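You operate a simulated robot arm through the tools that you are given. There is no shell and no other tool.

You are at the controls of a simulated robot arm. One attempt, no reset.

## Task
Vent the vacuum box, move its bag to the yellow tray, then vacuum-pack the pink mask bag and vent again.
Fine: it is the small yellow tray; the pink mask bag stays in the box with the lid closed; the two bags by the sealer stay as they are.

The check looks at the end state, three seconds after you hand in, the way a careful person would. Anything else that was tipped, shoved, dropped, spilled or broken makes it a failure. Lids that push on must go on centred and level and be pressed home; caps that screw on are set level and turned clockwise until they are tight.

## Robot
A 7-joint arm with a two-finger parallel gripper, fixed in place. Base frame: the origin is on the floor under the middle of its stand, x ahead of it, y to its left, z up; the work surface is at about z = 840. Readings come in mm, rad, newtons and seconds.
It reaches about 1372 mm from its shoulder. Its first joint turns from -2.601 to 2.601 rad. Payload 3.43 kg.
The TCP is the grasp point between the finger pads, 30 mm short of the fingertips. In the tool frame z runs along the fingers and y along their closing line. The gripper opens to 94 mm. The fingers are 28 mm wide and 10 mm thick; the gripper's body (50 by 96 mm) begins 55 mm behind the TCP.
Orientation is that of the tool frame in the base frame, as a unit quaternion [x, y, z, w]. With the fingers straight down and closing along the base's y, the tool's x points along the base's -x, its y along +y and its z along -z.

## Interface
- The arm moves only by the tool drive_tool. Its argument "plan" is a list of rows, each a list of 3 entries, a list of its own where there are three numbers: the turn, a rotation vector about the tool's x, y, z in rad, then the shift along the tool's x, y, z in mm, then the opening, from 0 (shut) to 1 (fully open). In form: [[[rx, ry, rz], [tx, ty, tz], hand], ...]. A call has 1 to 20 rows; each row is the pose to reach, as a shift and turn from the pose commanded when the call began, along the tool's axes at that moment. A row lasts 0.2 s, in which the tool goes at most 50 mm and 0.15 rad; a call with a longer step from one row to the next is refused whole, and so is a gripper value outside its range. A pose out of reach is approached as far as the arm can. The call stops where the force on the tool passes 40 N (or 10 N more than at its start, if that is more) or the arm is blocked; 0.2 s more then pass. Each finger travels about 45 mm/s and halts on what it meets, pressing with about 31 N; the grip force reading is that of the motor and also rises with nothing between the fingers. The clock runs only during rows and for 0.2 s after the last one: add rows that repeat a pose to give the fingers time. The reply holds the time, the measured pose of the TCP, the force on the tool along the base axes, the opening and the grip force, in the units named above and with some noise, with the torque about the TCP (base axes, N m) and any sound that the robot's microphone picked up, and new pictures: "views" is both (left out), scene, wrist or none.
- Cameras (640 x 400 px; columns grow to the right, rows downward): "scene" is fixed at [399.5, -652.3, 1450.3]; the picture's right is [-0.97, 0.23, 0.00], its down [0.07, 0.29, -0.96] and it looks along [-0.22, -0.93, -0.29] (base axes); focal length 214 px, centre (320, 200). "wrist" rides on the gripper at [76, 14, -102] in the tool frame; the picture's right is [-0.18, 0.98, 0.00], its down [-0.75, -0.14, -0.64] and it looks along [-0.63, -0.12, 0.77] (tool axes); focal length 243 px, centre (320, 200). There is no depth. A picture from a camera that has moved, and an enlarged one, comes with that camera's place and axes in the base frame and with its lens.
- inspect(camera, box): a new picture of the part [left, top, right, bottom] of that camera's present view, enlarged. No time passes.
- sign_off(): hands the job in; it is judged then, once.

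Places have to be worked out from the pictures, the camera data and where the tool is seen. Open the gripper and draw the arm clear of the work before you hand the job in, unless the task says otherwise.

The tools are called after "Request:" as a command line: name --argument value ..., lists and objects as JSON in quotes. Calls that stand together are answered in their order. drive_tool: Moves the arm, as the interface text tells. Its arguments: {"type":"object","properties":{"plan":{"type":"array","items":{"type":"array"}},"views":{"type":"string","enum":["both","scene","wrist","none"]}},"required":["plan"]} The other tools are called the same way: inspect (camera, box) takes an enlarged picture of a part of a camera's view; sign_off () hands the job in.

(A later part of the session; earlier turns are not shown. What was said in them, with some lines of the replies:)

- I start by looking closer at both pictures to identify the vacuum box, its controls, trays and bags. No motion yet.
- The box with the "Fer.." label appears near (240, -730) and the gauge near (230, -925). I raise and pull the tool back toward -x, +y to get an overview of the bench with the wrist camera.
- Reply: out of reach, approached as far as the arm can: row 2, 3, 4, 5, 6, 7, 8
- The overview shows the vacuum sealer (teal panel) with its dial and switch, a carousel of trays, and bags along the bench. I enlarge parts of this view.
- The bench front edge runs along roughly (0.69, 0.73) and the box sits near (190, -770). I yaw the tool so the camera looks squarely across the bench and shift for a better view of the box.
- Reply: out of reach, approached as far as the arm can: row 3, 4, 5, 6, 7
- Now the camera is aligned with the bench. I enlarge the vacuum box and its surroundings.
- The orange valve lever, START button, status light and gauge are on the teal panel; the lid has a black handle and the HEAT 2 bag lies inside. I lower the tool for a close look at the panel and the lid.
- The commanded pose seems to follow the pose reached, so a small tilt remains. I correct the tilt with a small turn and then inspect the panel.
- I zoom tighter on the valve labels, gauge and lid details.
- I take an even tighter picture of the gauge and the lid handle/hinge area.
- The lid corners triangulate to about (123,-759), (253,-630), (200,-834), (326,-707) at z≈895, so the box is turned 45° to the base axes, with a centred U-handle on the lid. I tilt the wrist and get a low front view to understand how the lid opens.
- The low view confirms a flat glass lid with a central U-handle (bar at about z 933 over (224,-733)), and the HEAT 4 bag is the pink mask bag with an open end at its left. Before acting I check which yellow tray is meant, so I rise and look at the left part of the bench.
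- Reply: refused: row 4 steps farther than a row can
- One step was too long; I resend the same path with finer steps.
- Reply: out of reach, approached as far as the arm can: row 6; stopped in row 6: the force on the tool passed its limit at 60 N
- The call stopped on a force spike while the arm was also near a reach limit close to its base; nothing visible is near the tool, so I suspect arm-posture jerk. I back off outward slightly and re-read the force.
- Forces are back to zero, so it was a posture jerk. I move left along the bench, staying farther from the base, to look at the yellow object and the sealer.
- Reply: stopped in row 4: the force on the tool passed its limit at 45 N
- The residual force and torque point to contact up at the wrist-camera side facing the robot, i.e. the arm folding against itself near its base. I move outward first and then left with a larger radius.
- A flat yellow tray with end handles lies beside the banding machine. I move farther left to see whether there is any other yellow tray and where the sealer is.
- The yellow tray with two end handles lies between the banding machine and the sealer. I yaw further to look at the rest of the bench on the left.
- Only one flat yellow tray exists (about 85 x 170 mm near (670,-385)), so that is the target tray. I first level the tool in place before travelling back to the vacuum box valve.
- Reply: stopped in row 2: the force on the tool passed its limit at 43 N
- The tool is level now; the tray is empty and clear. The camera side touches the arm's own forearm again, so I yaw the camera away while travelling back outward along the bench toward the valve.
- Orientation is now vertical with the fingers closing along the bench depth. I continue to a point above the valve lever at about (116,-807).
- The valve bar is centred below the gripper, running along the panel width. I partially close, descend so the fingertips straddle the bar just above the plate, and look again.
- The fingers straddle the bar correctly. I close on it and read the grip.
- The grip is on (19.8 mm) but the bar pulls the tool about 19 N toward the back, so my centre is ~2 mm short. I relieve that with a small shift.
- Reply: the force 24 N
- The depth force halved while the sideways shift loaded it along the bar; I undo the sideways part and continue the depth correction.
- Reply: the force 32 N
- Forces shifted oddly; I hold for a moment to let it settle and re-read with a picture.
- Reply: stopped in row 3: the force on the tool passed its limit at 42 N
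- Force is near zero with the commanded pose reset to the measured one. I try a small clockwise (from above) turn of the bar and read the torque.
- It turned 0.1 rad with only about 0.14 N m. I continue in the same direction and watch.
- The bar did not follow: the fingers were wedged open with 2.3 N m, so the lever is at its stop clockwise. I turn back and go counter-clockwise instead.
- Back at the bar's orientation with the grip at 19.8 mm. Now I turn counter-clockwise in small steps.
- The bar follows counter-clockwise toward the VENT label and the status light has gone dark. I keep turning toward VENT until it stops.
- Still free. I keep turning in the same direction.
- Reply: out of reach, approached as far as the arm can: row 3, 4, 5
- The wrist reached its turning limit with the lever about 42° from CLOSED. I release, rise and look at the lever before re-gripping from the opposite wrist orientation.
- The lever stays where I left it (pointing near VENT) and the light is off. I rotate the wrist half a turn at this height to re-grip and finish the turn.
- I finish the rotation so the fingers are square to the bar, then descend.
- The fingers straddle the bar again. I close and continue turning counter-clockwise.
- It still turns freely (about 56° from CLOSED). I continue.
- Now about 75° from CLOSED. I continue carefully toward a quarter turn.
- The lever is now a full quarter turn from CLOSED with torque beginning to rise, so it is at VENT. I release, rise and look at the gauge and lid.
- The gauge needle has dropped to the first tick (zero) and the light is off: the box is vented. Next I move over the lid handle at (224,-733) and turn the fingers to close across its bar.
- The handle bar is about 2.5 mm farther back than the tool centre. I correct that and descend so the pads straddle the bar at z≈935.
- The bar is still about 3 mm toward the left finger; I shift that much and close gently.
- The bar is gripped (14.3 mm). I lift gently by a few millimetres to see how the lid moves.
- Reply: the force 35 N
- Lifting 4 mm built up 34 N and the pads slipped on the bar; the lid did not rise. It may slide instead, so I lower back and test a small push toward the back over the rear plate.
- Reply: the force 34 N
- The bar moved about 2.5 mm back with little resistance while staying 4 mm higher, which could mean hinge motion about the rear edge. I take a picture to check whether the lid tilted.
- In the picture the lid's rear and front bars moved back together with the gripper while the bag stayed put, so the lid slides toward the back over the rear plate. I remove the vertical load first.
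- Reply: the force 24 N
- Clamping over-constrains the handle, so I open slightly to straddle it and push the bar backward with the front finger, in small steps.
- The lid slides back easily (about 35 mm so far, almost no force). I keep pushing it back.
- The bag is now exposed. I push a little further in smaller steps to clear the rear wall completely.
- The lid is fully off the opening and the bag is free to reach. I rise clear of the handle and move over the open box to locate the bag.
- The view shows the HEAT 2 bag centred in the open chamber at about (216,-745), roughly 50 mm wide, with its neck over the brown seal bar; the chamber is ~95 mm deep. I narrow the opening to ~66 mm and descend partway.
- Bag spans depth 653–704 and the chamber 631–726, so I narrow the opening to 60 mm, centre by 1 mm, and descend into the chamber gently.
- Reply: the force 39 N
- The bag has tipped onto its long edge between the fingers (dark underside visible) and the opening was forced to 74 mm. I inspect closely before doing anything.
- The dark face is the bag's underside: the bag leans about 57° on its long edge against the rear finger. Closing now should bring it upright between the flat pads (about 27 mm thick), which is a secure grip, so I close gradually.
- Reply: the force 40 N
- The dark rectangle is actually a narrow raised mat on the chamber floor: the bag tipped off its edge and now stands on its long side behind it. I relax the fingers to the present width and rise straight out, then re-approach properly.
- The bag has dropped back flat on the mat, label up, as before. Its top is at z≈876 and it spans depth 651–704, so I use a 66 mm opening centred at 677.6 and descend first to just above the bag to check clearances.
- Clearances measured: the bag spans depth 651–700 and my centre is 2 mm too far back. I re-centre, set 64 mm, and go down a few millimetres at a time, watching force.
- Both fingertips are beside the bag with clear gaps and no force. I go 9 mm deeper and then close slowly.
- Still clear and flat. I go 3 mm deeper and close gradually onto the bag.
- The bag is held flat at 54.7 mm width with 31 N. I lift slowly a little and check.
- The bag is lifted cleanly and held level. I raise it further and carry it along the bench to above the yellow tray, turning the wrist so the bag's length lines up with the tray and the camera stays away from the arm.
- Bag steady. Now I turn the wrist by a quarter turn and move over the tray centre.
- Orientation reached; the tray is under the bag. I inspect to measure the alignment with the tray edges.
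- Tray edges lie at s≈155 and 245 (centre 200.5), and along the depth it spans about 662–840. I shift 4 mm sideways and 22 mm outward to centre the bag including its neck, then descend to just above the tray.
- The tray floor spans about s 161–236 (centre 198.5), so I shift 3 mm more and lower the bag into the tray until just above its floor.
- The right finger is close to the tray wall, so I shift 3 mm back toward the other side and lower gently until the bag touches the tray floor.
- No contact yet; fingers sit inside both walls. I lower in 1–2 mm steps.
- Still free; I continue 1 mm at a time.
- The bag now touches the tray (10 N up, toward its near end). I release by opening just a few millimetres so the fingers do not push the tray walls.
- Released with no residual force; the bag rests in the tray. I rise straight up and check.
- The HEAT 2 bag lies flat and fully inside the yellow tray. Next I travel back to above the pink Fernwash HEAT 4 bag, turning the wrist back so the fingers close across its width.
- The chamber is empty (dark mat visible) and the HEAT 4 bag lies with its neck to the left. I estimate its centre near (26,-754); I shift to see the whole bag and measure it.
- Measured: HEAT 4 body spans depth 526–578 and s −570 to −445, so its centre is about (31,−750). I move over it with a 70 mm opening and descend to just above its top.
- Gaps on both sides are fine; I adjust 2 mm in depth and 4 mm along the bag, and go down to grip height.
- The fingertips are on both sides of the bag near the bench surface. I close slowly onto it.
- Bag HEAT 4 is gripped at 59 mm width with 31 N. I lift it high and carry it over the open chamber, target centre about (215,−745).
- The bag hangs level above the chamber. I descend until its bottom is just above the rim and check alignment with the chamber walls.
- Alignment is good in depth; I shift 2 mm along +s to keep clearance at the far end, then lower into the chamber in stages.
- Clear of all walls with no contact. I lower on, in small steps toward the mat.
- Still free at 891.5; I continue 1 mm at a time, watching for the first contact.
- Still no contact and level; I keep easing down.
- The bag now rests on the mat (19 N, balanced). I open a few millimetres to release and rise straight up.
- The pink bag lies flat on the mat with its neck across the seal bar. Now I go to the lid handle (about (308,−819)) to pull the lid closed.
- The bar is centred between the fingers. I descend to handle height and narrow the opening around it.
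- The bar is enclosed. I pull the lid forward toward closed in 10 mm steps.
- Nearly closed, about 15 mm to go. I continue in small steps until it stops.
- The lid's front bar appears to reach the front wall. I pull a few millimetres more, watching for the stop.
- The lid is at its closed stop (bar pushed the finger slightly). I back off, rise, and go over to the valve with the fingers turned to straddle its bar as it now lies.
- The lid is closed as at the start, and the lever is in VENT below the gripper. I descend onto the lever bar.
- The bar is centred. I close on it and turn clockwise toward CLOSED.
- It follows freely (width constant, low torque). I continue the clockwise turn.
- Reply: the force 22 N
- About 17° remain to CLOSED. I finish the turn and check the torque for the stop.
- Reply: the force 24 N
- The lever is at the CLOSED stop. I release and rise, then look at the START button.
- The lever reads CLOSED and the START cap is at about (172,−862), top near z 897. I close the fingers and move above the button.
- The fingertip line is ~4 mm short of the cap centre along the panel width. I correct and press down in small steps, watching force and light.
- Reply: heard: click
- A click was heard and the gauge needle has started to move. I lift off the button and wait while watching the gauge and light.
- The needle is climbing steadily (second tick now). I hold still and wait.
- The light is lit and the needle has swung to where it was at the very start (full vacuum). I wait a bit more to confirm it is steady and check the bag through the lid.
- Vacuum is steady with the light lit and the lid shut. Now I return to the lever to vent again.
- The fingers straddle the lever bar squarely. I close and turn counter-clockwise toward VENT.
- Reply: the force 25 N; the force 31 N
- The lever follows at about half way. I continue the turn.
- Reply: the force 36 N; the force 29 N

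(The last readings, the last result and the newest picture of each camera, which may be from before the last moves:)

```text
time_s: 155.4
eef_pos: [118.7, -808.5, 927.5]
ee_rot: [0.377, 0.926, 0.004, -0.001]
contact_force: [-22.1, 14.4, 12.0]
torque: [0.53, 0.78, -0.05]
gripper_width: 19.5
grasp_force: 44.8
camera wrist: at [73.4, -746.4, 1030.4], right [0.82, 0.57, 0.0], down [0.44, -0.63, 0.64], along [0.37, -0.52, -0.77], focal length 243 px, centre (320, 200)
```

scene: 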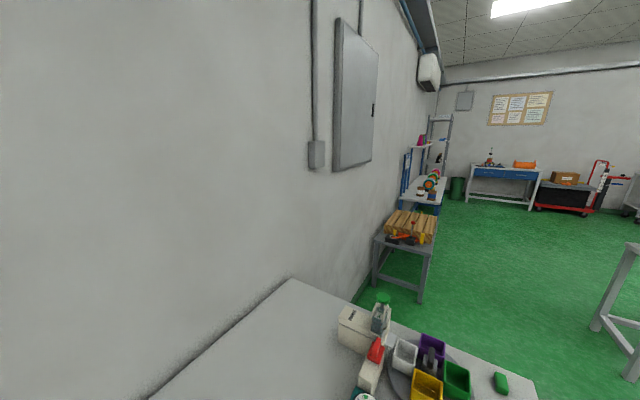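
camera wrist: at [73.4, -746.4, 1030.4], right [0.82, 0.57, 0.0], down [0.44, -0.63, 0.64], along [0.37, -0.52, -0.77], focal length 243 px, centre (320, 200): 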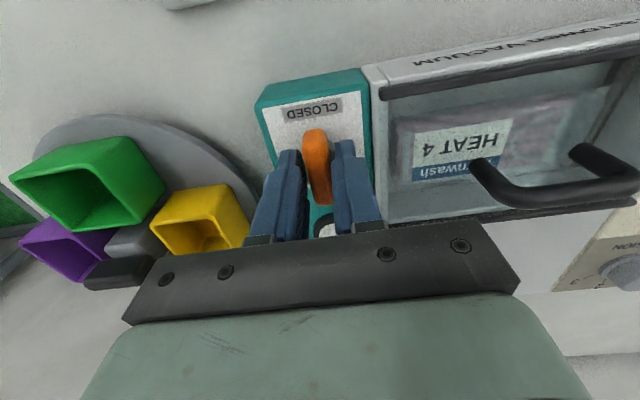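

The lever is a quarter turn round. I nudge it to the stop, then release, rise and check gauge and light.

Request:
drive_tool --plan '[[[0, 0, -0.02], [0, 0, 0], 0], [[0, 0, -0.02], [0, 0, 0], 0], [[0, 0, 0.0], [0, 0, 0], 0.1], [[0, 0, 0.0], [0, 0, 0], 0.35], [[0, 0, 0], [0, 0, 0], 0.55], [[0, 0, 0], [0, 0, 0], 0.55], [[0, 0, 0], [0, 0, -25], 0.55], [[0, 0, 0], [0, 0, -55], 0.55], [[0, 0, 0], [0, 0, -90], 0.55], [[0, 0, 0], [0, 0, -120], 0.7], [[0, 0, 0], [0, 0, -120], 1]]' --views "wrist"

Request:
inspect --camera "wrist" --box '[250, 20, 560, 230]'

Request:
inspect --camera "wrist" --box '[290, 170, 390, 235]'

```text
time_s: 157.8
eef_pos: [118.8, -810.1, 1048.0]
ee_rot: [0.378, 0.926, 0.003, 0.001]
contact_force: [-0.3, 0.6, -0.6]
torque: [0.01, 0.01, 0.0]
gripper_width: 93.8
grasp_force: 0.1
camera wrist: at [73.1, -748.8, 1150.1], right [0.82, 0.57, 0.01], down [0.44, -0.63, 0.64], along [0.37, -0.52, -0.77], focal length 243 px, centre (320, 200)
```

wrist: 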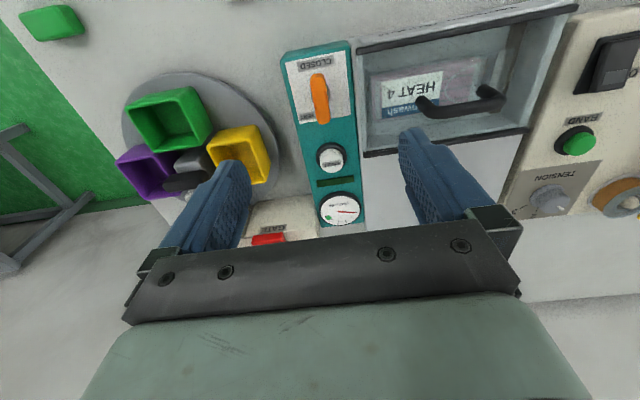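

```text
1.90 times, centred on (405, 125) of wrist
camera zoom: at [73.1, -748.8, 1150.1], right [0.82, 0.57, 0.01], down [0.44, -0.63, 0.64], along [0.37, -0.52, -0.77], focal length 462 px, centre (158, 343)
```

zoom: 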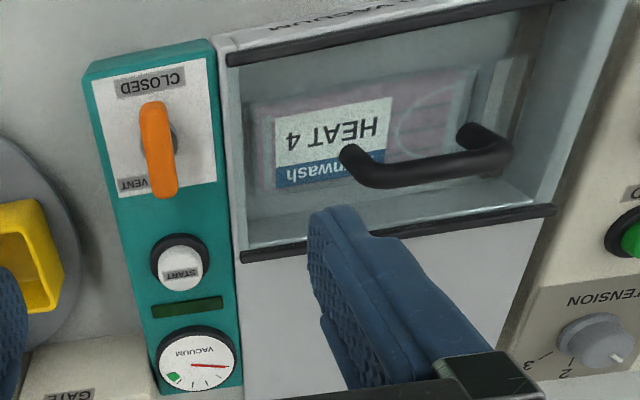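

```text
6.15 times, centred on (340, 202) of wrist
camera zoom: at [73.1, -748.8, 1150.1], right [0.82, 0.57, 0.01], down [0.44, -0.63, 0.64], along [0.37, -0.52, -0.77], focal length 1493 px, centre (197, 185)
```

zoom: 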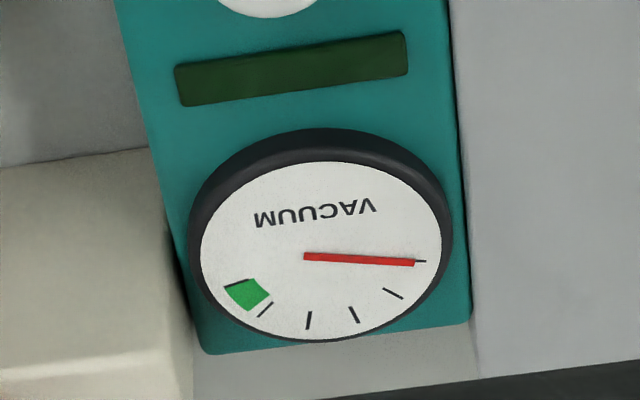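

Vented again: lever on VENT, needle at zero, light off, lid closed. I check the bag through the glass and the neck over the seal bar.

Request:
inspect --camera "wrist" --box '[350, 20, 550, 160]'

Request:
inspect --camera "wrist" --box '[100, 70, 300, 230]'

```text
2.86 times, centred on (450, 90) of wrist
camera zoom: at [73.1, -748.8, 1150.1], right [0.82, 0.57, 0.01], down [0.44, -0.63, 0.64], along [0.37, -0.52, -0.77], focal length 693 px, centre (-51, 514)
```

zoom: 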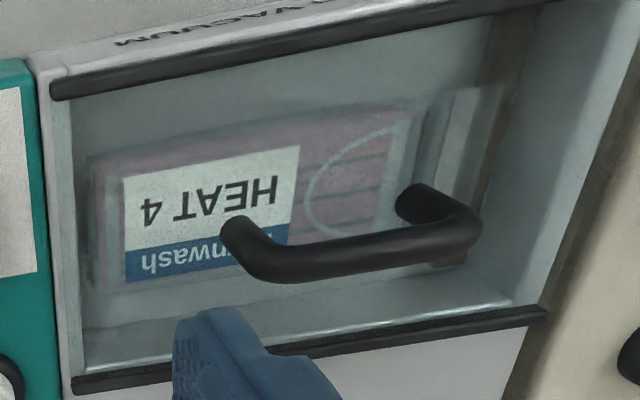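

```text
2.50 times, centred on (200, 150) of wrist
camera zoom: at [73.1, -748.8, 1150.1], right [0.82, 0.57, 0.01], down [0.44, -0.63, 0.64], along [0.37, -0.52, -0.77], focal length 606 px, centre (620, 325)
```

zoom: 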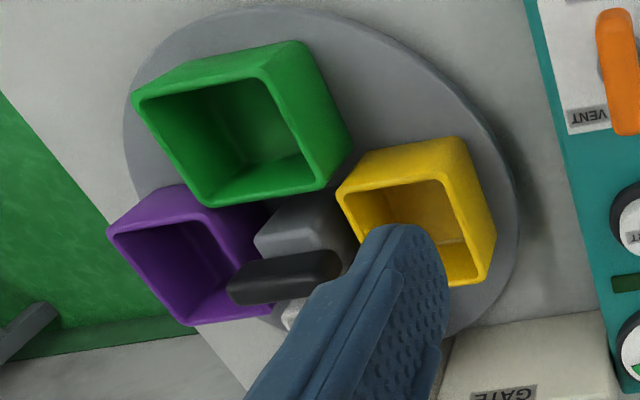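

Everything looks right: the pink bag is packed with a sealed neck and the lid is shut. With the gripper open I draw the arm up and away from the work.

Request:
drive_tool --plan '[[[0, 0, 0], [0, 0, -30], 1], [[0, 0, -0.1], [-10, 1, -55], 1], [[0, 0, -0.22], [-28, 2, -75], 1], [[0, 0, -0.34], [-46, 3, -95], 1], [[0, 0, -0.46], [-66, 4, -115], 1], [[0, 0, -0.6], [-86, 5, -132], 1], [[0, 0, -0.72], [-100, 6, -145], 1], [[0, 0, -0.78], [-107, 7, -150], 1], [[0, 0, -0.78], [-107, 7, -150], 1]]' --views "both"

```text
time_s: 159.8
eef_pos: [201.8, -879.6, 1197.3]
ee_rot: [-0.003, 1.0, 0.002, 0.002]
contact_force: [0.4, -0.3, 0.9]
torque: [0.0, 0.01, 0.02]
gripper_width: 94.0
grasp_force: 0.0
camera wrist: at [123.4, -867.9, 1298.7], right [0.18, 0.98, 0.01], down [0.75, -0.14, 0.64], along [0.63, -0.11, -0.76], focal length 243 px, centre (320, 200)
```

scene: 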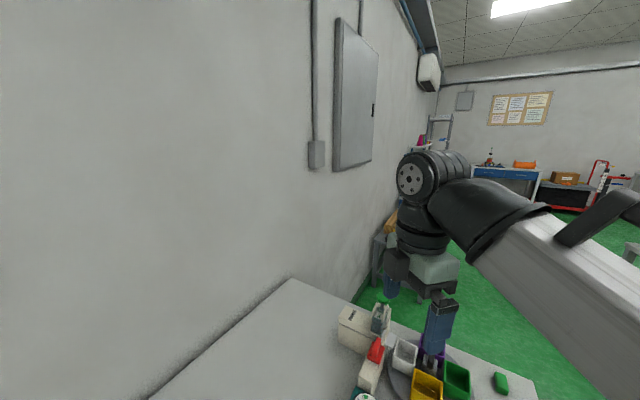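
wrist: 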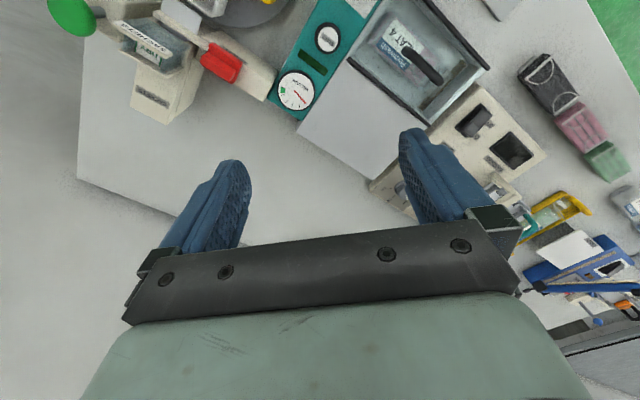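

Request:
inspect --camera "wrist" --box '[460, 40, 640, 240]'

Request:
inspect --camera "wrist" --box '[260, 0, 500, 160]'

```text
2.00 times, centred on (550, 140) of wrist
camera zoom: at [123.4, -867.9, 1298.7], right [0.18, 0.98, 0.01], down [0.75, -0.14, 0.64], along [0.63, -0.11, -0.76], focal length 485 px, centre (-140, 320)
```

zoom: 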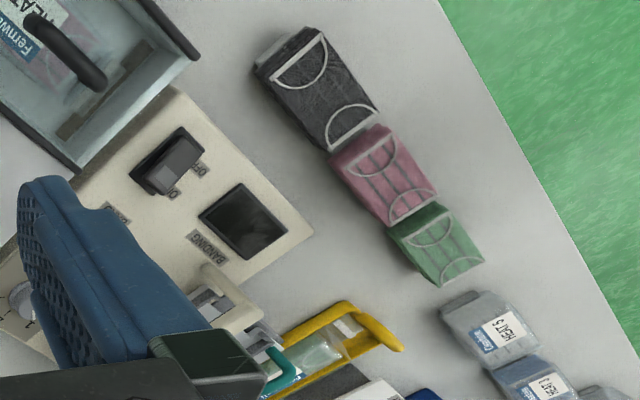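

```text
2.50 times, centred on (380, 80) of wrist
camera zoom: at [123.4, -867.9, 1298.7], right [0.18, 0.98, 0.01], down [0.75, -0.14, 0.64], along [0.63, -0.11, -0.76], focal length 606 px, centre (170, 500)
```

zoom: 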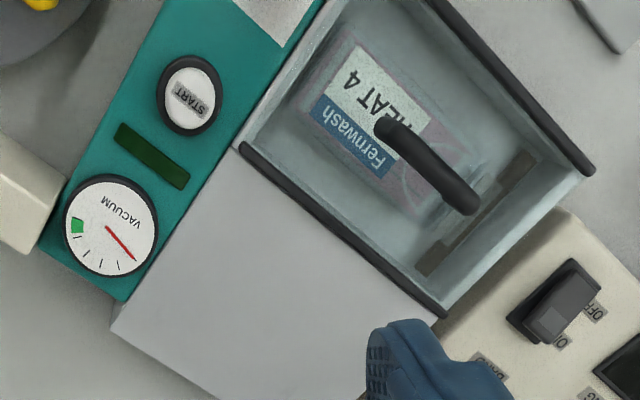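

The tray bag, the packed box and the neighbouring items all look undisturbed. One last closer look at the neck on the seal bar.

Request:
inspect --camera "wrist" --box '[400, 30, 480, 110]'

```text
5.00 times, centred on (440, 70) of wrist
camera zoom: at [123.4, -867.9, 1298.7], right [0.18, 0.98, 0.01], down [0.75, -0.14, 0.64], along [0.63, -0.11, -0.76], focal length 1213 px, centre (-280, 850)
```

zoom: 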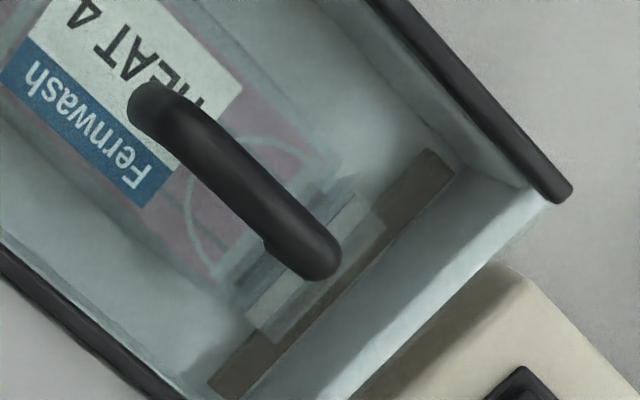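

The neck shows the finished seal band over the bar, the box is vented with the lid closed, and the HEAT 2 bag is in the yellow tray. The gripper is open and clear, so I hand in.

Request:
sign_off

```text
The job is handed in.
```

The job is handed in; I have no verdict back yet, only my own last readings and pictures.

- **First vent:** I turned the lever to VENT; the needle fell to zero and the light went out. The lid slides rather than lifts, so I pushed it back to open the box.
- **HEAT 2 bag:** It lies flat, label up, inside the flat yellow tray with the end handles. I took that as the small yellow tray, not the yellow cup on the carousel, because the bag could not lie flat in the cup.
- **Pink mask bag (Fernwash HEAT 4):** It is in the box with the lid closed. I set the lever to CLOSED and pressed START. I waited until the light came on and the needle was back where it stood before the first vent. The neck shows a seal band.
- **Second vent:** The lever is on VENT, the needle is at zero and the light is off.

- **Bag tipped:** On my first try to grip the HEAT 2 bag, it tipped onto its long edge inside the box. It fell back flat when I withdrew, and the second grip was clean.
- **Force stops:** While I was looking round the bench, the arm stopped three times on force. The readings point to its own camera touching its forearm, not the work.

I did not touch the two bags by the sealer, and nothing else looked moved in the last pictures. The gripper is open and the arm is drawn up clear of the bench.
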